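You operate a simulated robot arm through the tools that you are given. There is no shell and no other tool. Be economical: measure what you need, move in short steps, check, and stop when the job is done.

The job below is to be done with a simulated robot arm. You get a single attempt, and the scene is never put back.

Task
Put one of the brake shoes from the top of the sheet table on top of the brown carton with the green tape.
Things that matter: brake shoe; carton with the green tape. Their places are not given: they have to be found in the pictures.

It is judged by the outcome, as a careful person would: the job done as asked, and still so three seconds after it is handed in. It fails if anything else is knocked over, pushed out of place, dropped, spilled or broken.

Robot
A 6-joint arm with a two-finger parallel gripper, fixed in place. Base frame: the origin is at the foot of the arm, x ahead of it, y to its left, z up; the work surface is at about z = 800. Readings come in mm, degrees, newtons and seconds.
With the tool pointing down near the work surface it reaches from about 240 to 640 mm from the base axis. Its first joint turns from -66.0 to 66.0 degrees. Payload 2.7 kg.
The TCP is the grasp point between the finger pads, 23 mm short of the fingertips. In the tool frame z runs along the fingers and y along their closing line. Largest opening 94 mm; finger width 38, thickness 10; the body of the gripper, 54 by 96 mm, starts 39 mm behind the TCP.
Orientation is that of the tool frame in the base frame, as a unit quaternion [x, y, z, w]. With the fingers straight down and closing along the base's y, the tool's x points along the base's -x, its y along +y and its z along -z.

Tools
- The arm moves only by the tool drive_tool. Its argument "commands" is a list of rows, each a list of 5 numbers: the shift along the tool's x, y, z in units of 400 mm (1.0 is 400 mm), then the turn about the tool's z in units of 60 degrees (1.0 is 60 degrees), then the finger opening in mm, from 0 to 94. In form: [[x, y, z, yaw, gripper], ...]. A call has 1 to 20 rows; each row is the pose to reach, as a shift and turn from the pose commanded when the call began, along the tool's axes at that moment. A call with a number of a shift or a turn outside -1 to 1 is refused whole. A row lasts 0.2 s, in which the tool goes at most 50 mm and 8.6 degrees; a call with a longer step from one row to the next is refused whole, and so is a gripper value outside its range. A pose out of reach is approached as far as the arm can. The call stops where the force on the tool passes 40 N (or 10 N more than at its start, if that is more) or the arm is blocked; 0.2 s more then pass. Each finger travels about 45 mm/s and halts on what it meets, pressing with about 30 N; the grip force reading is that of the motor and also rises with nothing between the fingers. The clock runs only during rows and for 0.2 s after the last one: add rows that repeat a pose to give the fingers time. It gives the time, the measured TCP pose, the force on the tool (base axes), the opening and the grip force at its end, in the units of the frame above (readings bear some noise), and new pictures: "pictures" is both (left out), scene, wrist or none.
- Cameras (640 x 400 px; columns grow to the right, rows downward): "scene" is fixed at [88.5, -458, 1384.9]; the picture's right is [0.52, -0.85, 0.00], its down [-0.63, -0.38, -0.68] and it looks along [0.58, 0.35, -0.73] (base axes); focal length 322 px, centre (320, 200). "wrist" rides on the gripper at [-39, 0, -44] in the tool frame; the picture's right is [0.00, -1.00, 0.00], its down [0.97, 0.00, -0.24] and it looks along [0.24, 0.00, 0.97] (tool axes); focal length 218 px, centre (320, 200).
- probe_pixels(camera, pixels): for up to 12 pixels [column, row] of the newest picture of that camera ("zoom" is the newest enlarged one), the place [x, y, z] in the base frame of the surface seen there, good to about 2 mm. It takes no simulated time.
- inspect(camera, box): a new picture of the part [left, top, right, bottom] of that camera's present view, enlarged. It takes no simulated time.
- hand_in(): hands the job in; it is judged then, once.

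Keep the steps short. Do not move on a guess: measure, check each grasp and each placing, and mend mistakes. In all there are 60 turns and 120 pictures (those below and enlarged ones count). Leave the gripper open and the arm clear of the work at the hand-in unless told otherwise, and finish with a single line.

The tools are called after "Emit:" as a command line: name --pt "numbers of a row" for each row, then --argument value for the rest, lists and objects as JSON in quotes. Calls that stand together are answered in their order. drive_tool: Moves the arm, as the interface text tells. Its arguments: {"type":"object","properties":{"commands":{"type":"array","items":{"type":"array","items":{"type":"number"}}},"pictures":{"type":"string","enum":["both","scene","wrist","none"]}},"required":["commands"]} The other tools are called the same way: probe_pixels (camera, pixels) gives the place of the surface under pixels of a picture; inspect (camera, box) takes an enlarged picture of a part of a camera's view; hand_in () hands the job in.

At the start:

```text
clock: 0.0
eef_pos: [361.6, -99.1, 1080.3]
ee_rot: [0.002, 1.0, 0.0, 0.001]
force: [0.1, 0.4, -1.0]
finger_gap: 94.1
grasp_force: 0.0
```

scene: 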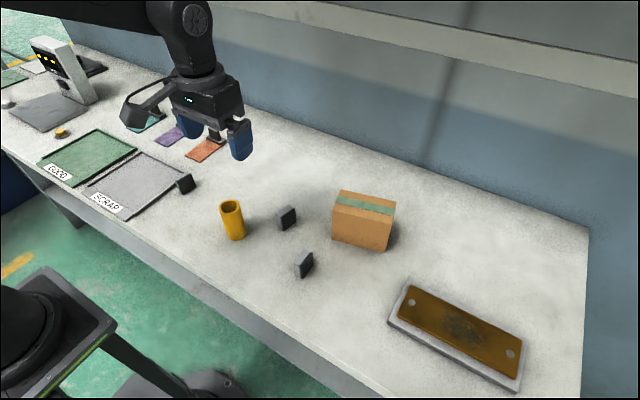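
wrist: 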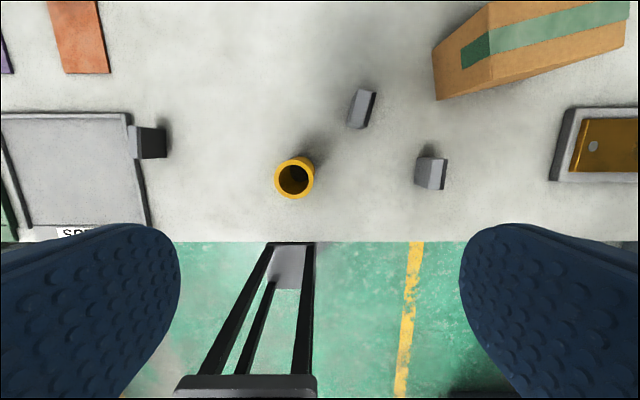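

I see three small dark blocks that could be brake shoes, at scene pixels (185,183), (287,217) and (304,264). The carton is at (363,220). I'll enlarge this area and probe it.

Emit:
inspect --camera "scene" --box '[160, 160, 420, 300]'

Emit:
inspect --camera "wrist" --box '[240, 0, 640, 220]'

Emit:
probe_pixels --camera "wrist" --pixels '[[362, 105], [430, 172], [293, 162], [436, 60], [490, 60], [489, 5], [620, 8], [545, 30], [154, 142], [355, 180], [372, 108]]'

Emit:
probe_pixels --camera "scene" --pixels '[[287, 210], [290, 220], [304, 256], [308, 264], [341, 192], [395, 202], [388, 215], [335, 205], [364, 203], [297, 265], [280, 215]]'

```text
2.46 times, centred on (290, 230) of scene
```

zoom: 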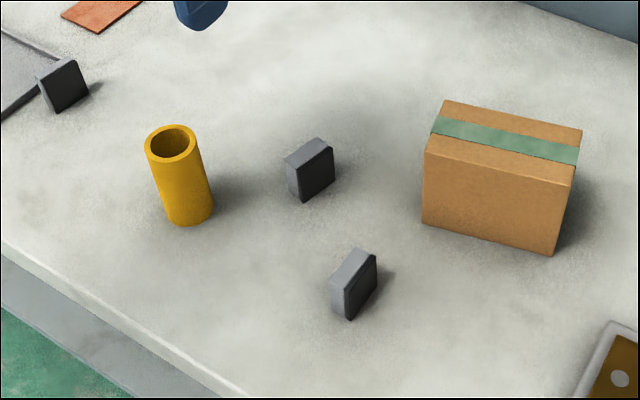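

```text
1.60 times, centred on (440, 110) of wrist
```

zoom: 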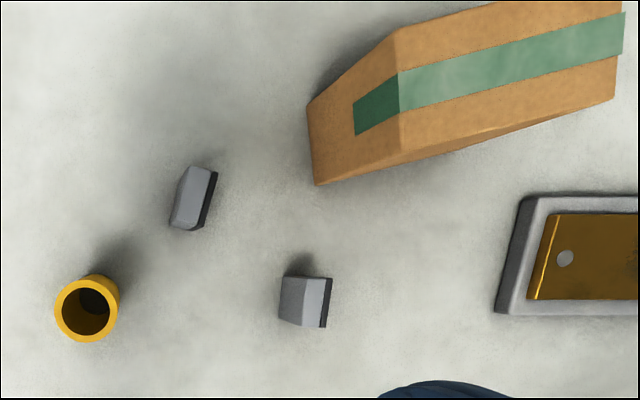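

```text
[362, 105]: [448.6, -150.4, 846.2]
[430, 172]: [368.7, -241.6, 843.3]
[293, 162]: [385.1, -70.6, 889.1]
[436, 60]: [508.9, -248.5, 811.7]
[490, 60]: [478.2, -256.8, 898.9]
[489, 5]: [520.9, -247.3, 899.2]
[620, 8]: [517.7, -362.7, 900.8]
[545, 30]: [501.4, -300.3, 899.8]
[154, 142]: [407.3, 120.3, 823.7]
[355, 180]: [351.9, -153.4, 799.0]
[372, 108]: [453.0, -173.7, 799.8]
```

```text
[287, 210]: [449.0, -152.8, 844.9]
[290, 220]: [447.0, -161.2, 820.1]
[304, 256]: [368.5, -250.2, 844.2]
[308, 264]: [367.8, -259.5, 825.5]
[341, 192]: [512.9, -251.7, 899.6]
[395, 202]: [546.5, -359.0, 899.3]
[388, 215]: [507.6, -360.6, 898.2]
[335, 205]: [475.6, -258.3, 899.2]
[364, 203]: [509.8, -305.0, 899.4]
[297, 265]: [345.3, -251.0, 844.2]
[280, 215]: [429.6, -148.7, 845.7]
```

The blocks stand about 45 mm high and look like brake shoes. The one near (368,-245) has the most clear space around it. The carton top is at z≈899, centred near (511,-304). I'll move above that shoe, staying high, to get a closer look.

Emit:
drive_tool --pt "0.0 -0.075 0.06 0 94" --pt "0.0 -0.15 0.12 0 94" --pt "0.0 -0.225 0.18 0 94" --pt "0.0 -0.3 0.24 0 94" --pt "0.0 -0.37 0.3 0 94" --pt "0.0 -0.37 0.3 0 94" --pictures "both"

```text
clock: 1.4
eef_pos: [362.1, -246.3, 961.3]
ee_rot: [-0.001, 1.0, -0.001, 0.001]
force: [0.5, 0.8, 1.1]
finger_gap: 94.0
grasp_force: 0.0
```

scene: 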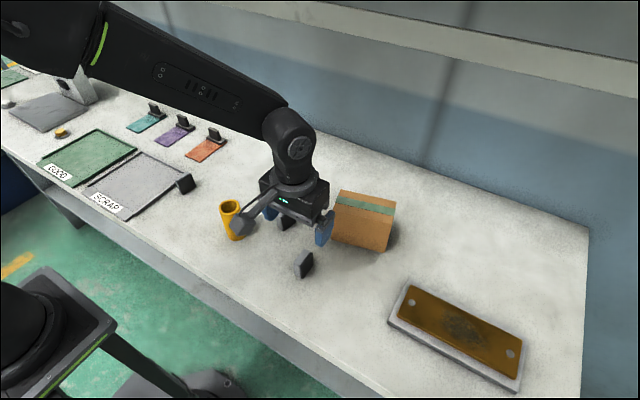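
wrist: 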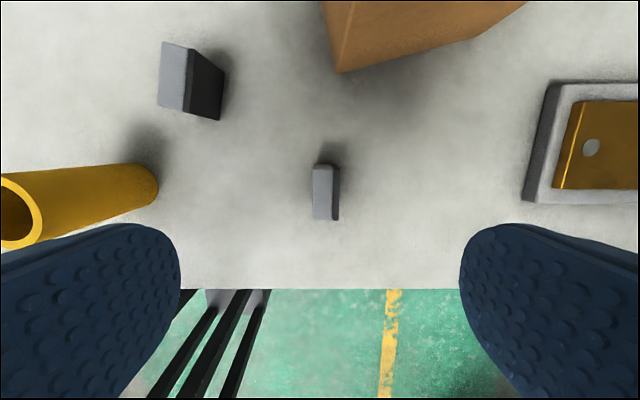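

The picture now also shows dark objects on the coloured cards at the back. I'll check those against the loose ones before choosing, and measure the shoe under the gripper.

Emit:
inspect --camera "scene" --box '[110, 90, 240, 200]'

Emit:
inspect --camera "scene" --box '[265, 205, 345, 285]'

Emit:
inspect --camera "wrist" --box '[280, 130, 380, 230]'

Emit:
probe_pixels --camera "wrist" --pixels '[[316, 169], [330, 170], [315, 215], [329, 216], [322, 190], [336, 190], [337, 215], [333, 190], [322, 172], [322, 214]]'

```text
3.64 times, centred on (175, 145) of scene
```

zoom: 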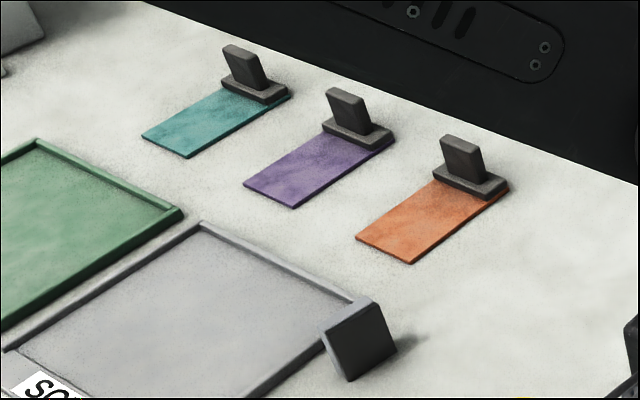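

```text
5.00 times, centred on (305, 245) of scene
```

zoom: 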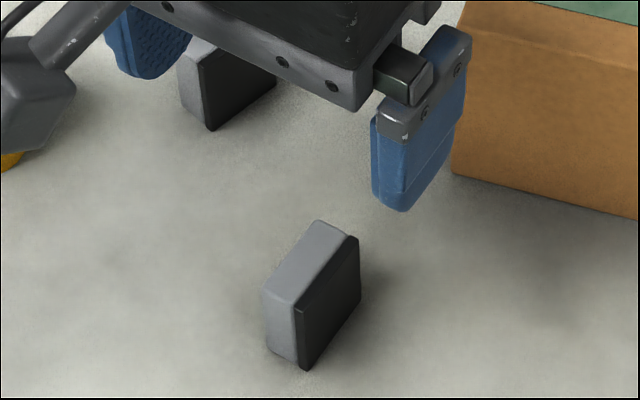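

```text
4.00 times, centred on (330, 180) of wrist
```

zoom: 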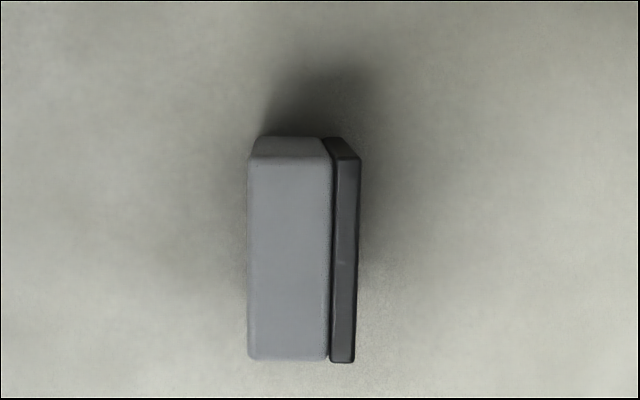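

```text
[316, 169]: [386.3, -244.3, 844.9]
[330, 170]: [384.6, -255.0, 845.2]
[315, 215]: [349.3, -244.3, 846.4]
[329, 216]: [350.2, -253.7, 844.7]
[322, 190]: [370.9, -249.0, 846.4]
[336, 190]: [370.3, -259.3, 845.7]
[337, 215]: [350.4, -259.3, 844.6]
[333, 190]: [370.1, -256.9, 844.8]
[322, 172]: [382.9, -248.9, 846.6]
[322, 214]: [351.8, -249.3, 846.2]
```

The loose blocks are metal bodies with a dark lining, which fits a brake shoe. The card items are separate tools on stands. This shoe spans x 347–387 and y -242 to -262, with its top at z 845, and it lines up with the fingers. I'll descend around it without closing yet.

Emit:
drive_tool --pt "-0.0125 -0.012 0.08 0 94" --pt "-0.0125 -0.012 0.16 0 94" --pt "-0.0125 -0.012 0.23 0 94" --pt "-0.0125 -0.012 0.29 0 94" --pt "-0.0125 -0.012 0.33 0 94" --pt "-0.0125 -0.012 0.33 0 94" --pictures "both"

```text
clock: 2.8
eef_pos: [368.1, -250.5, 828.5]
ee_rot: [0.0, 1.0, 0.0, 0.001]
force: [0.0, 0.1, -0.6]
finger_gap: 94.2
grasp_force: 0.0
```

scene: 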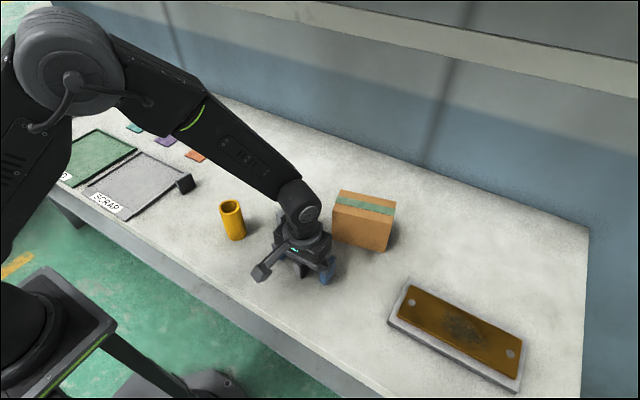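
wrist: 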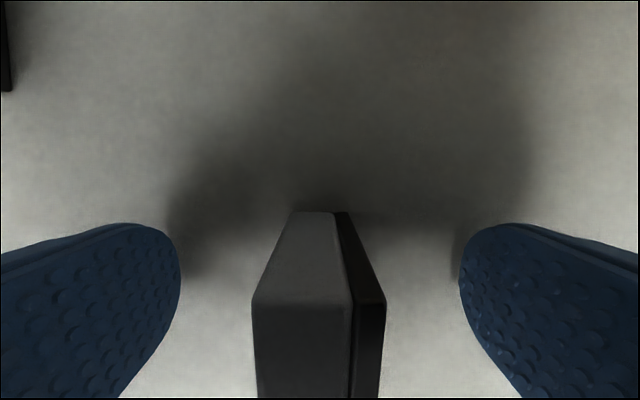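

The shoe is centred between the fingers and nothing is touching, so I'll close on it.

Emit:
drive_tool --pt "0 0 0 0 70" --pt "0 0 0 0 50" --pt "0 0 0 0 30" --pt "0 0 0 0 10" --pt "0 0 0 0 5" --pt "0 0 0 0 5" --pt "0 0 0 0 5" --pictures "wrist"

```text
clock: 4.4
eef_pos: [367.5, -250.9, 830.6]
ee_rot: [0.001, 1.0, -0.001, 0.001]
force: [-0.7, 0.5, 1.6]
finger_gap: 20.8
grasp_force: 29.7
```

wrist: 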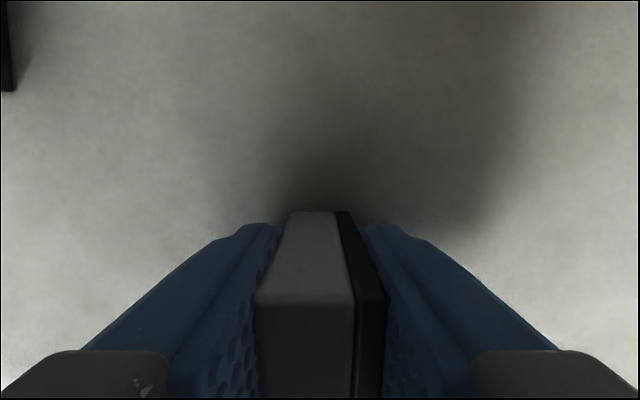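

The shoe is held with a 20.8 mm gap at about 30 N. I'll lift straight up to z≈990.

Emit:
drive_tool --pt "0 0 -0.03 0 5" --pt "0 0 -0.1 0 5" --pt "0 0 -0.18 0 5" --pt "0 0 -0.26 0 5" --pt "0 0 -0.34 0 5" --pt "0 0 -0.4 0 5" --pt "0 0 -0.4 0 5" --pictures "both"

```text
clock: 6.0
eef_pos: [367.2, -250.8, 989.4]
ee_rot: [0.001, 1.0, -0.001, 0.001]
force: [0.3, -0.6, -2.4]
finger_gap: 20.6
grasp_force: 30.3
```

scene: 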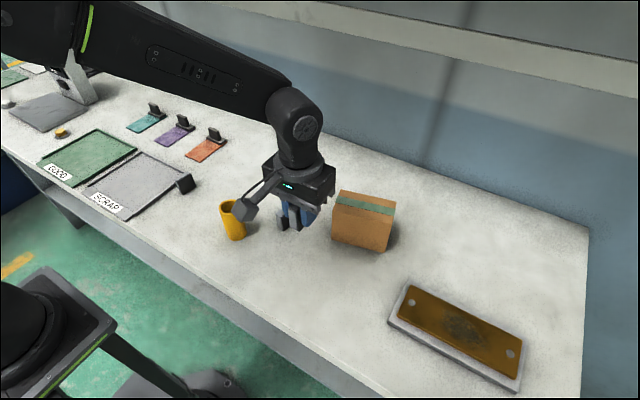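
wrist: 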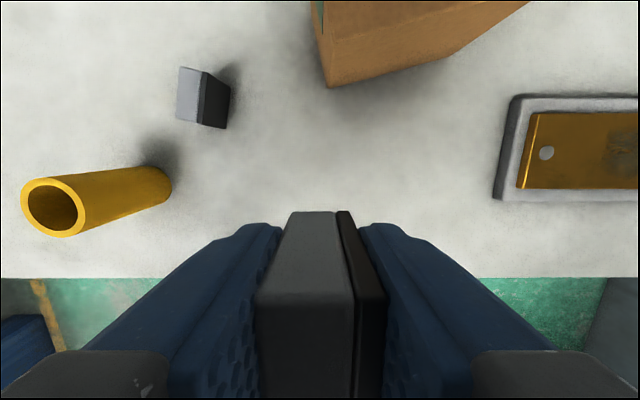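

The lift is clean. Next I'll measure the carton's top edges to set the placing pose.

Emit:
inspect --camera "scene" --box '[320, 175, 410, 260]'

Emit:
probe_pixels --camera "scene" --pixels '[[335, 207], [341, 191], [395, 202], [391, 220], [350, 211], [370, 215], [355, 194], [375, 198]]'

```text
4.71 times, centred on (365, 218) of scene
```

zoom: 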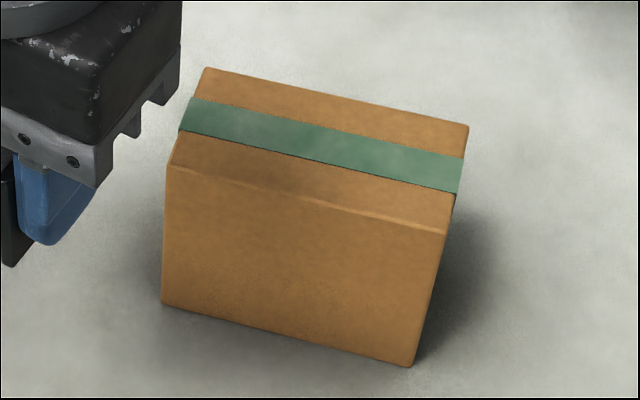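

```text
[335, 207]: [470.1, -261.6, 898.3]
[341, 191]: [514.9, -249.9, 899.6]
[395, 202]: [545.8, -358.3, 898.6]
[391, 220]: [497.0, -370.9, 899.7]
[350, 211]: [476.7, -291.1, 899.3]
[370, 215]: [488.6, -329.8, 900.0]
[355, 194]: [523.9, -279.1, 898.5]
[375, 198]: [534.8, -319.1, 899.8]
```

The carton top is a 53 × 110 mm rectangle centred at about (508,-310), turned about 15° counter-clockwise. I'll carry the shoe above its centre at the same height, about 60 mm clear, and turn by -15° to line up.

Emit:
drive_tool --pt "-0.06 -0.025 0 -0.04 5" --pt "-0.13 -0.055 0 -0.09 5" --pt "-0.2 -0.085 0 -0.14 5" --pt "-0.27 -0.115 0 -0.19 5" --pt "-0.33 -0.138 0 -0.23 5" --pt "-0.3525 -0.1475 0 -0.25 5" --pt "-0.3525 -0.1475 0 -0.25 5" --pt "-0.3525 -0.1475 0 -0.25 5" --pictures "both"

```text
clock: 7.8
eef_pos: [507.7, -310.8, 989.9]
ee_rot: [-0.131, 0.991, -0.001, 0.0]
force: [0.2, -0.2, -1.4]
finger_gap: 20.8
grasp_force: 29.9
```

scene: 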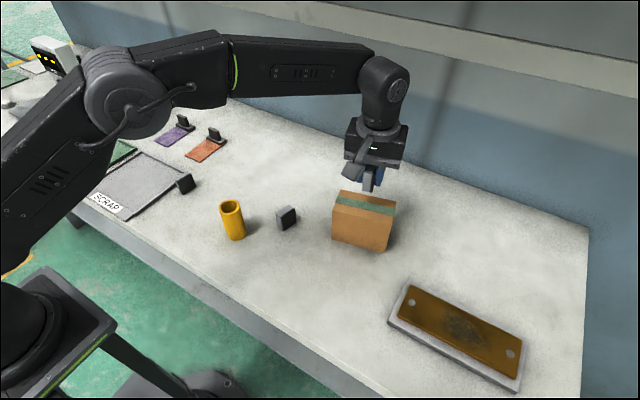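
wrist: 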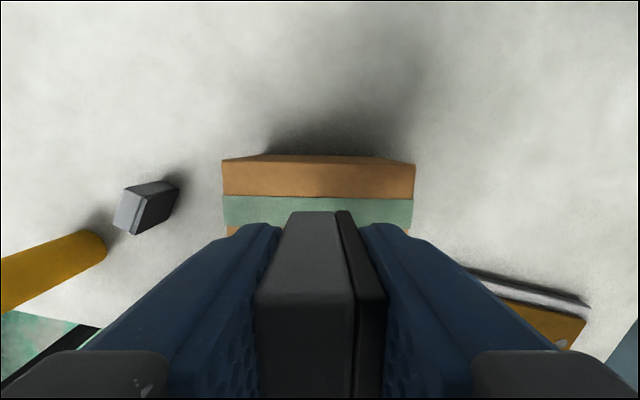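

The fingers are lined up with the carton. I'll check the carton's far edge and sides in this view before lowering.

Emit:
probe_pixels --camera "wrist" --pixels '[[320, 167], [320, 170], [320, 162], [227, 200], [408, 205], [227, 232], [240, 170]]'

Emit:
inspect --camera "scene" --box '[320, 150, 420, 260]'

```text
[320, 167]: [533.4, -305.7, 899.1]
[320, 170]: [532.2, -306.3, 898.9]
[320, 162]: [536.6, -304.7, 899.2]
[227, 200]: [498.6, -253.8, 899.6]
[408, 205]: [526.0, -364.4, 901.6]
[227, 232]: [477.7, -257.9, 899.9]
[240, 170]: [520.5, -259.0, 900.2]
```

```text
3.64 times, centred on (370, 205) of scene
```

zoom: 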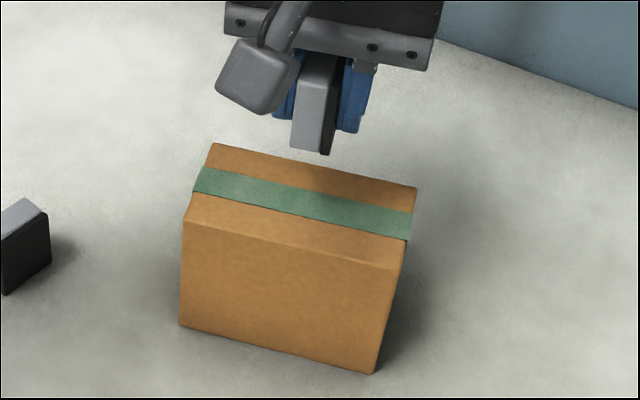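

The far edge is at (537,-305), so the shoe is centred with about 7 mm to spare at each end. I'll lower 58 mm, which should leave the shoe 2–3 mm above the carton.

Emit:
drive_tool --pt "0 0 0.04 0 5" --pt "0 0 0.08 0 5" --pt "0 0 0.11 0 5" --pt "0 0 0.13 0 5" --pt "0 0 0.14 0 5" --pt "0 0 0.145 0 5" --pt "0 0 0.145 0 5" --pictures "scene"

Emit:
inspect --camera "scene" --box '[320, 150, 420, 260]'

```text
clock: 9.4
eef_pos: [506.7, -310.8, 930.4]
ee_rot: [-0.13, 0.992, -0.001, 0.0]
force: [0.1, -0.9, -0.7]
finger_gap: 20.4
grasp_force: 29.8
```

scene: 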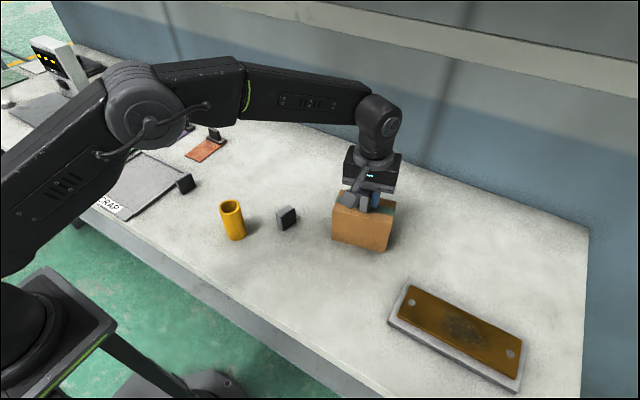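

```text
3.64 times, centred on (370, 205) of scene
```

zoom: 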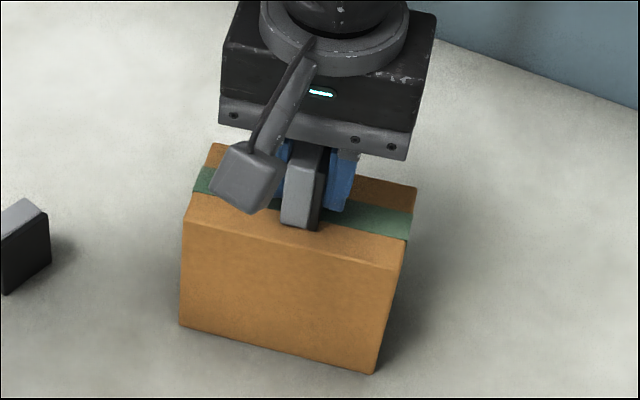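

The shoe is just above the top face and the force reads near zero. I'll ease down 1 mm at a time until it touches.

Emit:
drive_tool --pt "0 0 0.0025 0 5" --pt "0 0 0.0025 0 5" --pt "0 0 0.004 0 5" --pt "0 0 0.004 0 5" --pictures "none"

```text
clock: 10.4
eef_pos: [507.4, -310.3, 930.3]
ee_rot: [-0.13, 0.992, -0.001, 0.0]
force: [-1.6, 1.4, 2.0]
finger_gap: 20.5
grasp_force: 30.0
```

Emit:
drive_tool --pt "0 0 0.002 0 5" --pt "0 0 0.002 0 5" --pt "0 0 0.002 0 5" --pictures "scene"

Emit:
inspect --camera "scene" --box '[340, 180, 400, 230]'

```text
clock: 11.2
eef_pos: [507.4, -309.9, 930.2]
ee_rot: [-0.13, 0.991, -0.002, 0.001]
force: [-2.7, 0.8, 7.3]
finger_gap: 20.7
grasp_force: 30.0
```

scene: 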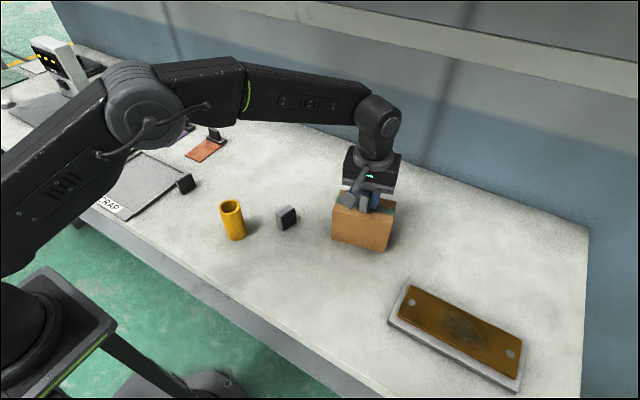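

```text
8.00 times, centred on (370, 205) of scene
```

zoom: 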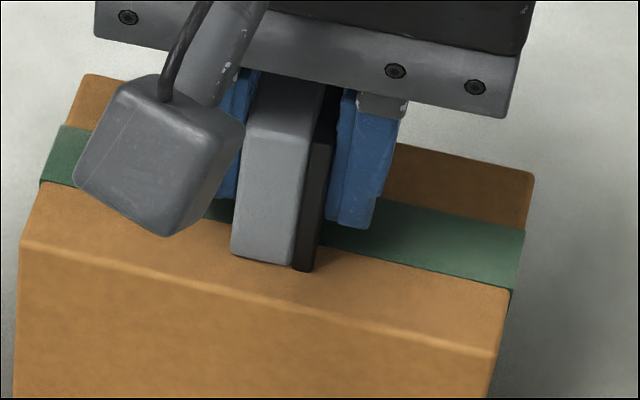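

The shoe has touched down with 7 N upward and sits flat on the carton. I'll take off the preload slightly and open the fingers slowly.

Emit:
drive_tool --pt "0 0 -0.002 0 5" --pt "0 0 -0.002 0 20" --pt "0 0 -0.002 0 25" --pt "0 0 -0.002 0 32" --pt "0 0 -0.002 0 40" --pt "0 0 -0.002 0 50" --pt "0 0 -0.002 0 60" --pt "0 0 -0.002 0 60" --pictures "both"

Emit:
inspect --camera "scene" --box '[340, 180, 400, 230]'

```text
clock: 13.0
eef_pos: [506.1, -309.8, 930.9]
ee_rot: [-0.13, 0.992, 0.0, 0.0]
force: [0.2, 1.1, -0.5]
finger_gap: 60.2
grasp_force: 0.0
```

scene: 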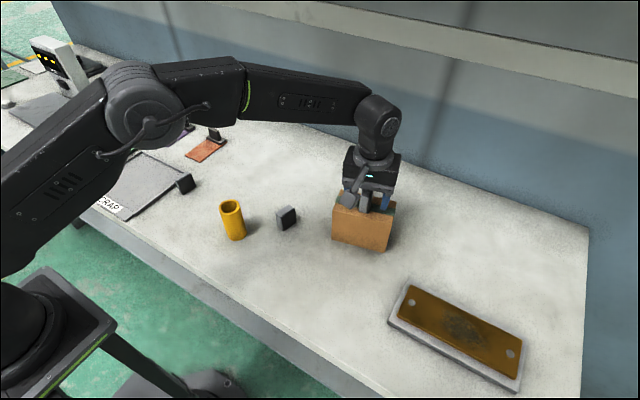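
wrist: 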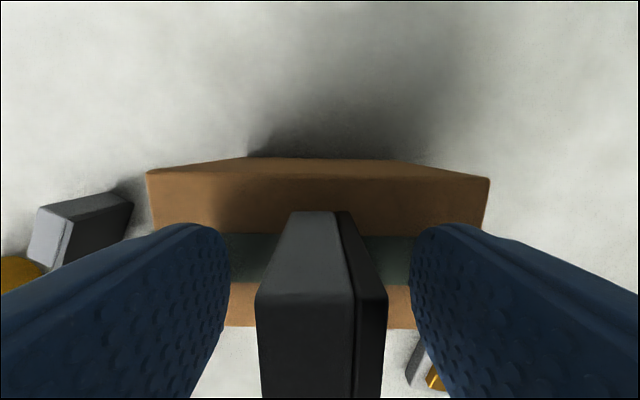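

```text
8.00 times, centred on (370, 205) of scene
```

zoom: 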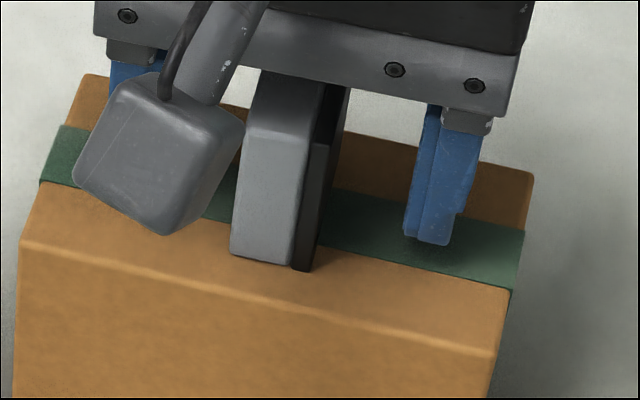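

The shoe stands on its own with the fingers clear of it. I'll rise straight up about 130 mm and open fully once clear.

Emit:
drive_tool --pt "0 0 -0.02 0 60" --pt "0 0 -0.06 0 60" --pt "0 0 -0.12 0 60" --pt "0 0 -0.2 0 70" --pt "0 0 -0.28 0 80" --pt "0 0 -0.33 0 94" --pt "0 0 -0.33 0 94" --pt "0 0 -0.33 0 94" --pictures "both"

Emit:
inspect --camera "scene" --box '[320, 160, 420, 260]'

```text
clock: 14.8
eef_pos: [507.9, -311.8, 1061.9]
ee_rot: [-0.13, 0.992, -0.001, 0.0]
force: [1.2, -0.2, -0.4]
finger_gap: 94.0
grasp_force: 0.0
```

scene: 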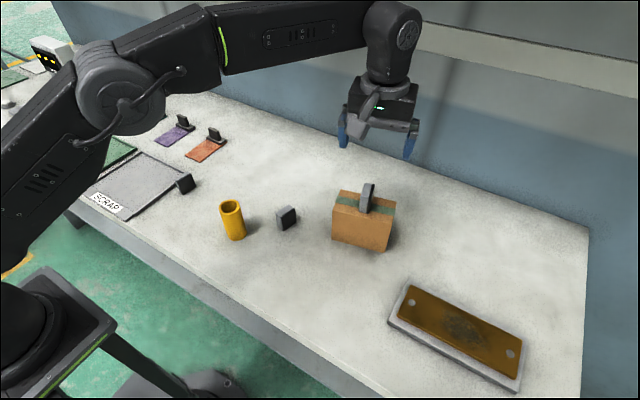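
wrist: 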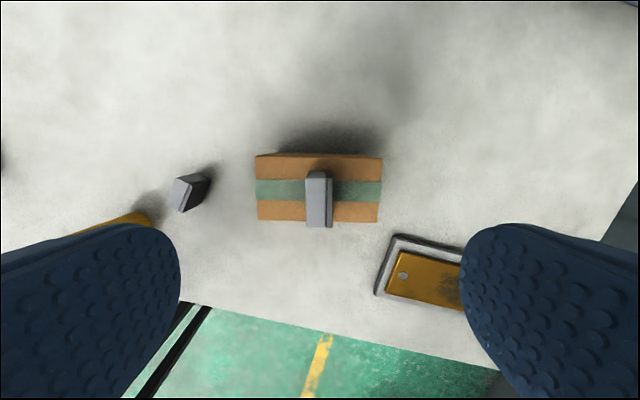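

```text
4.00 times, centred on (370, 210) of scene
```

zoom: 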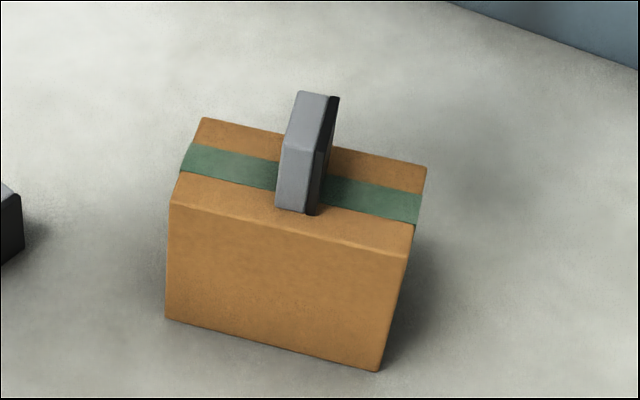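

The shoe stands upright in the middle of the carton top. The carton hasn't moved, nothing else was disturbed, and the gripper is open and clear, so I'm handing in.

Emit:
hand_in

```text
The job is handed in.
```

One brake shoe from the table is standing upright on top of the brown carton with the green tape, nothing else was disturbed, and the gripper is open and clear.
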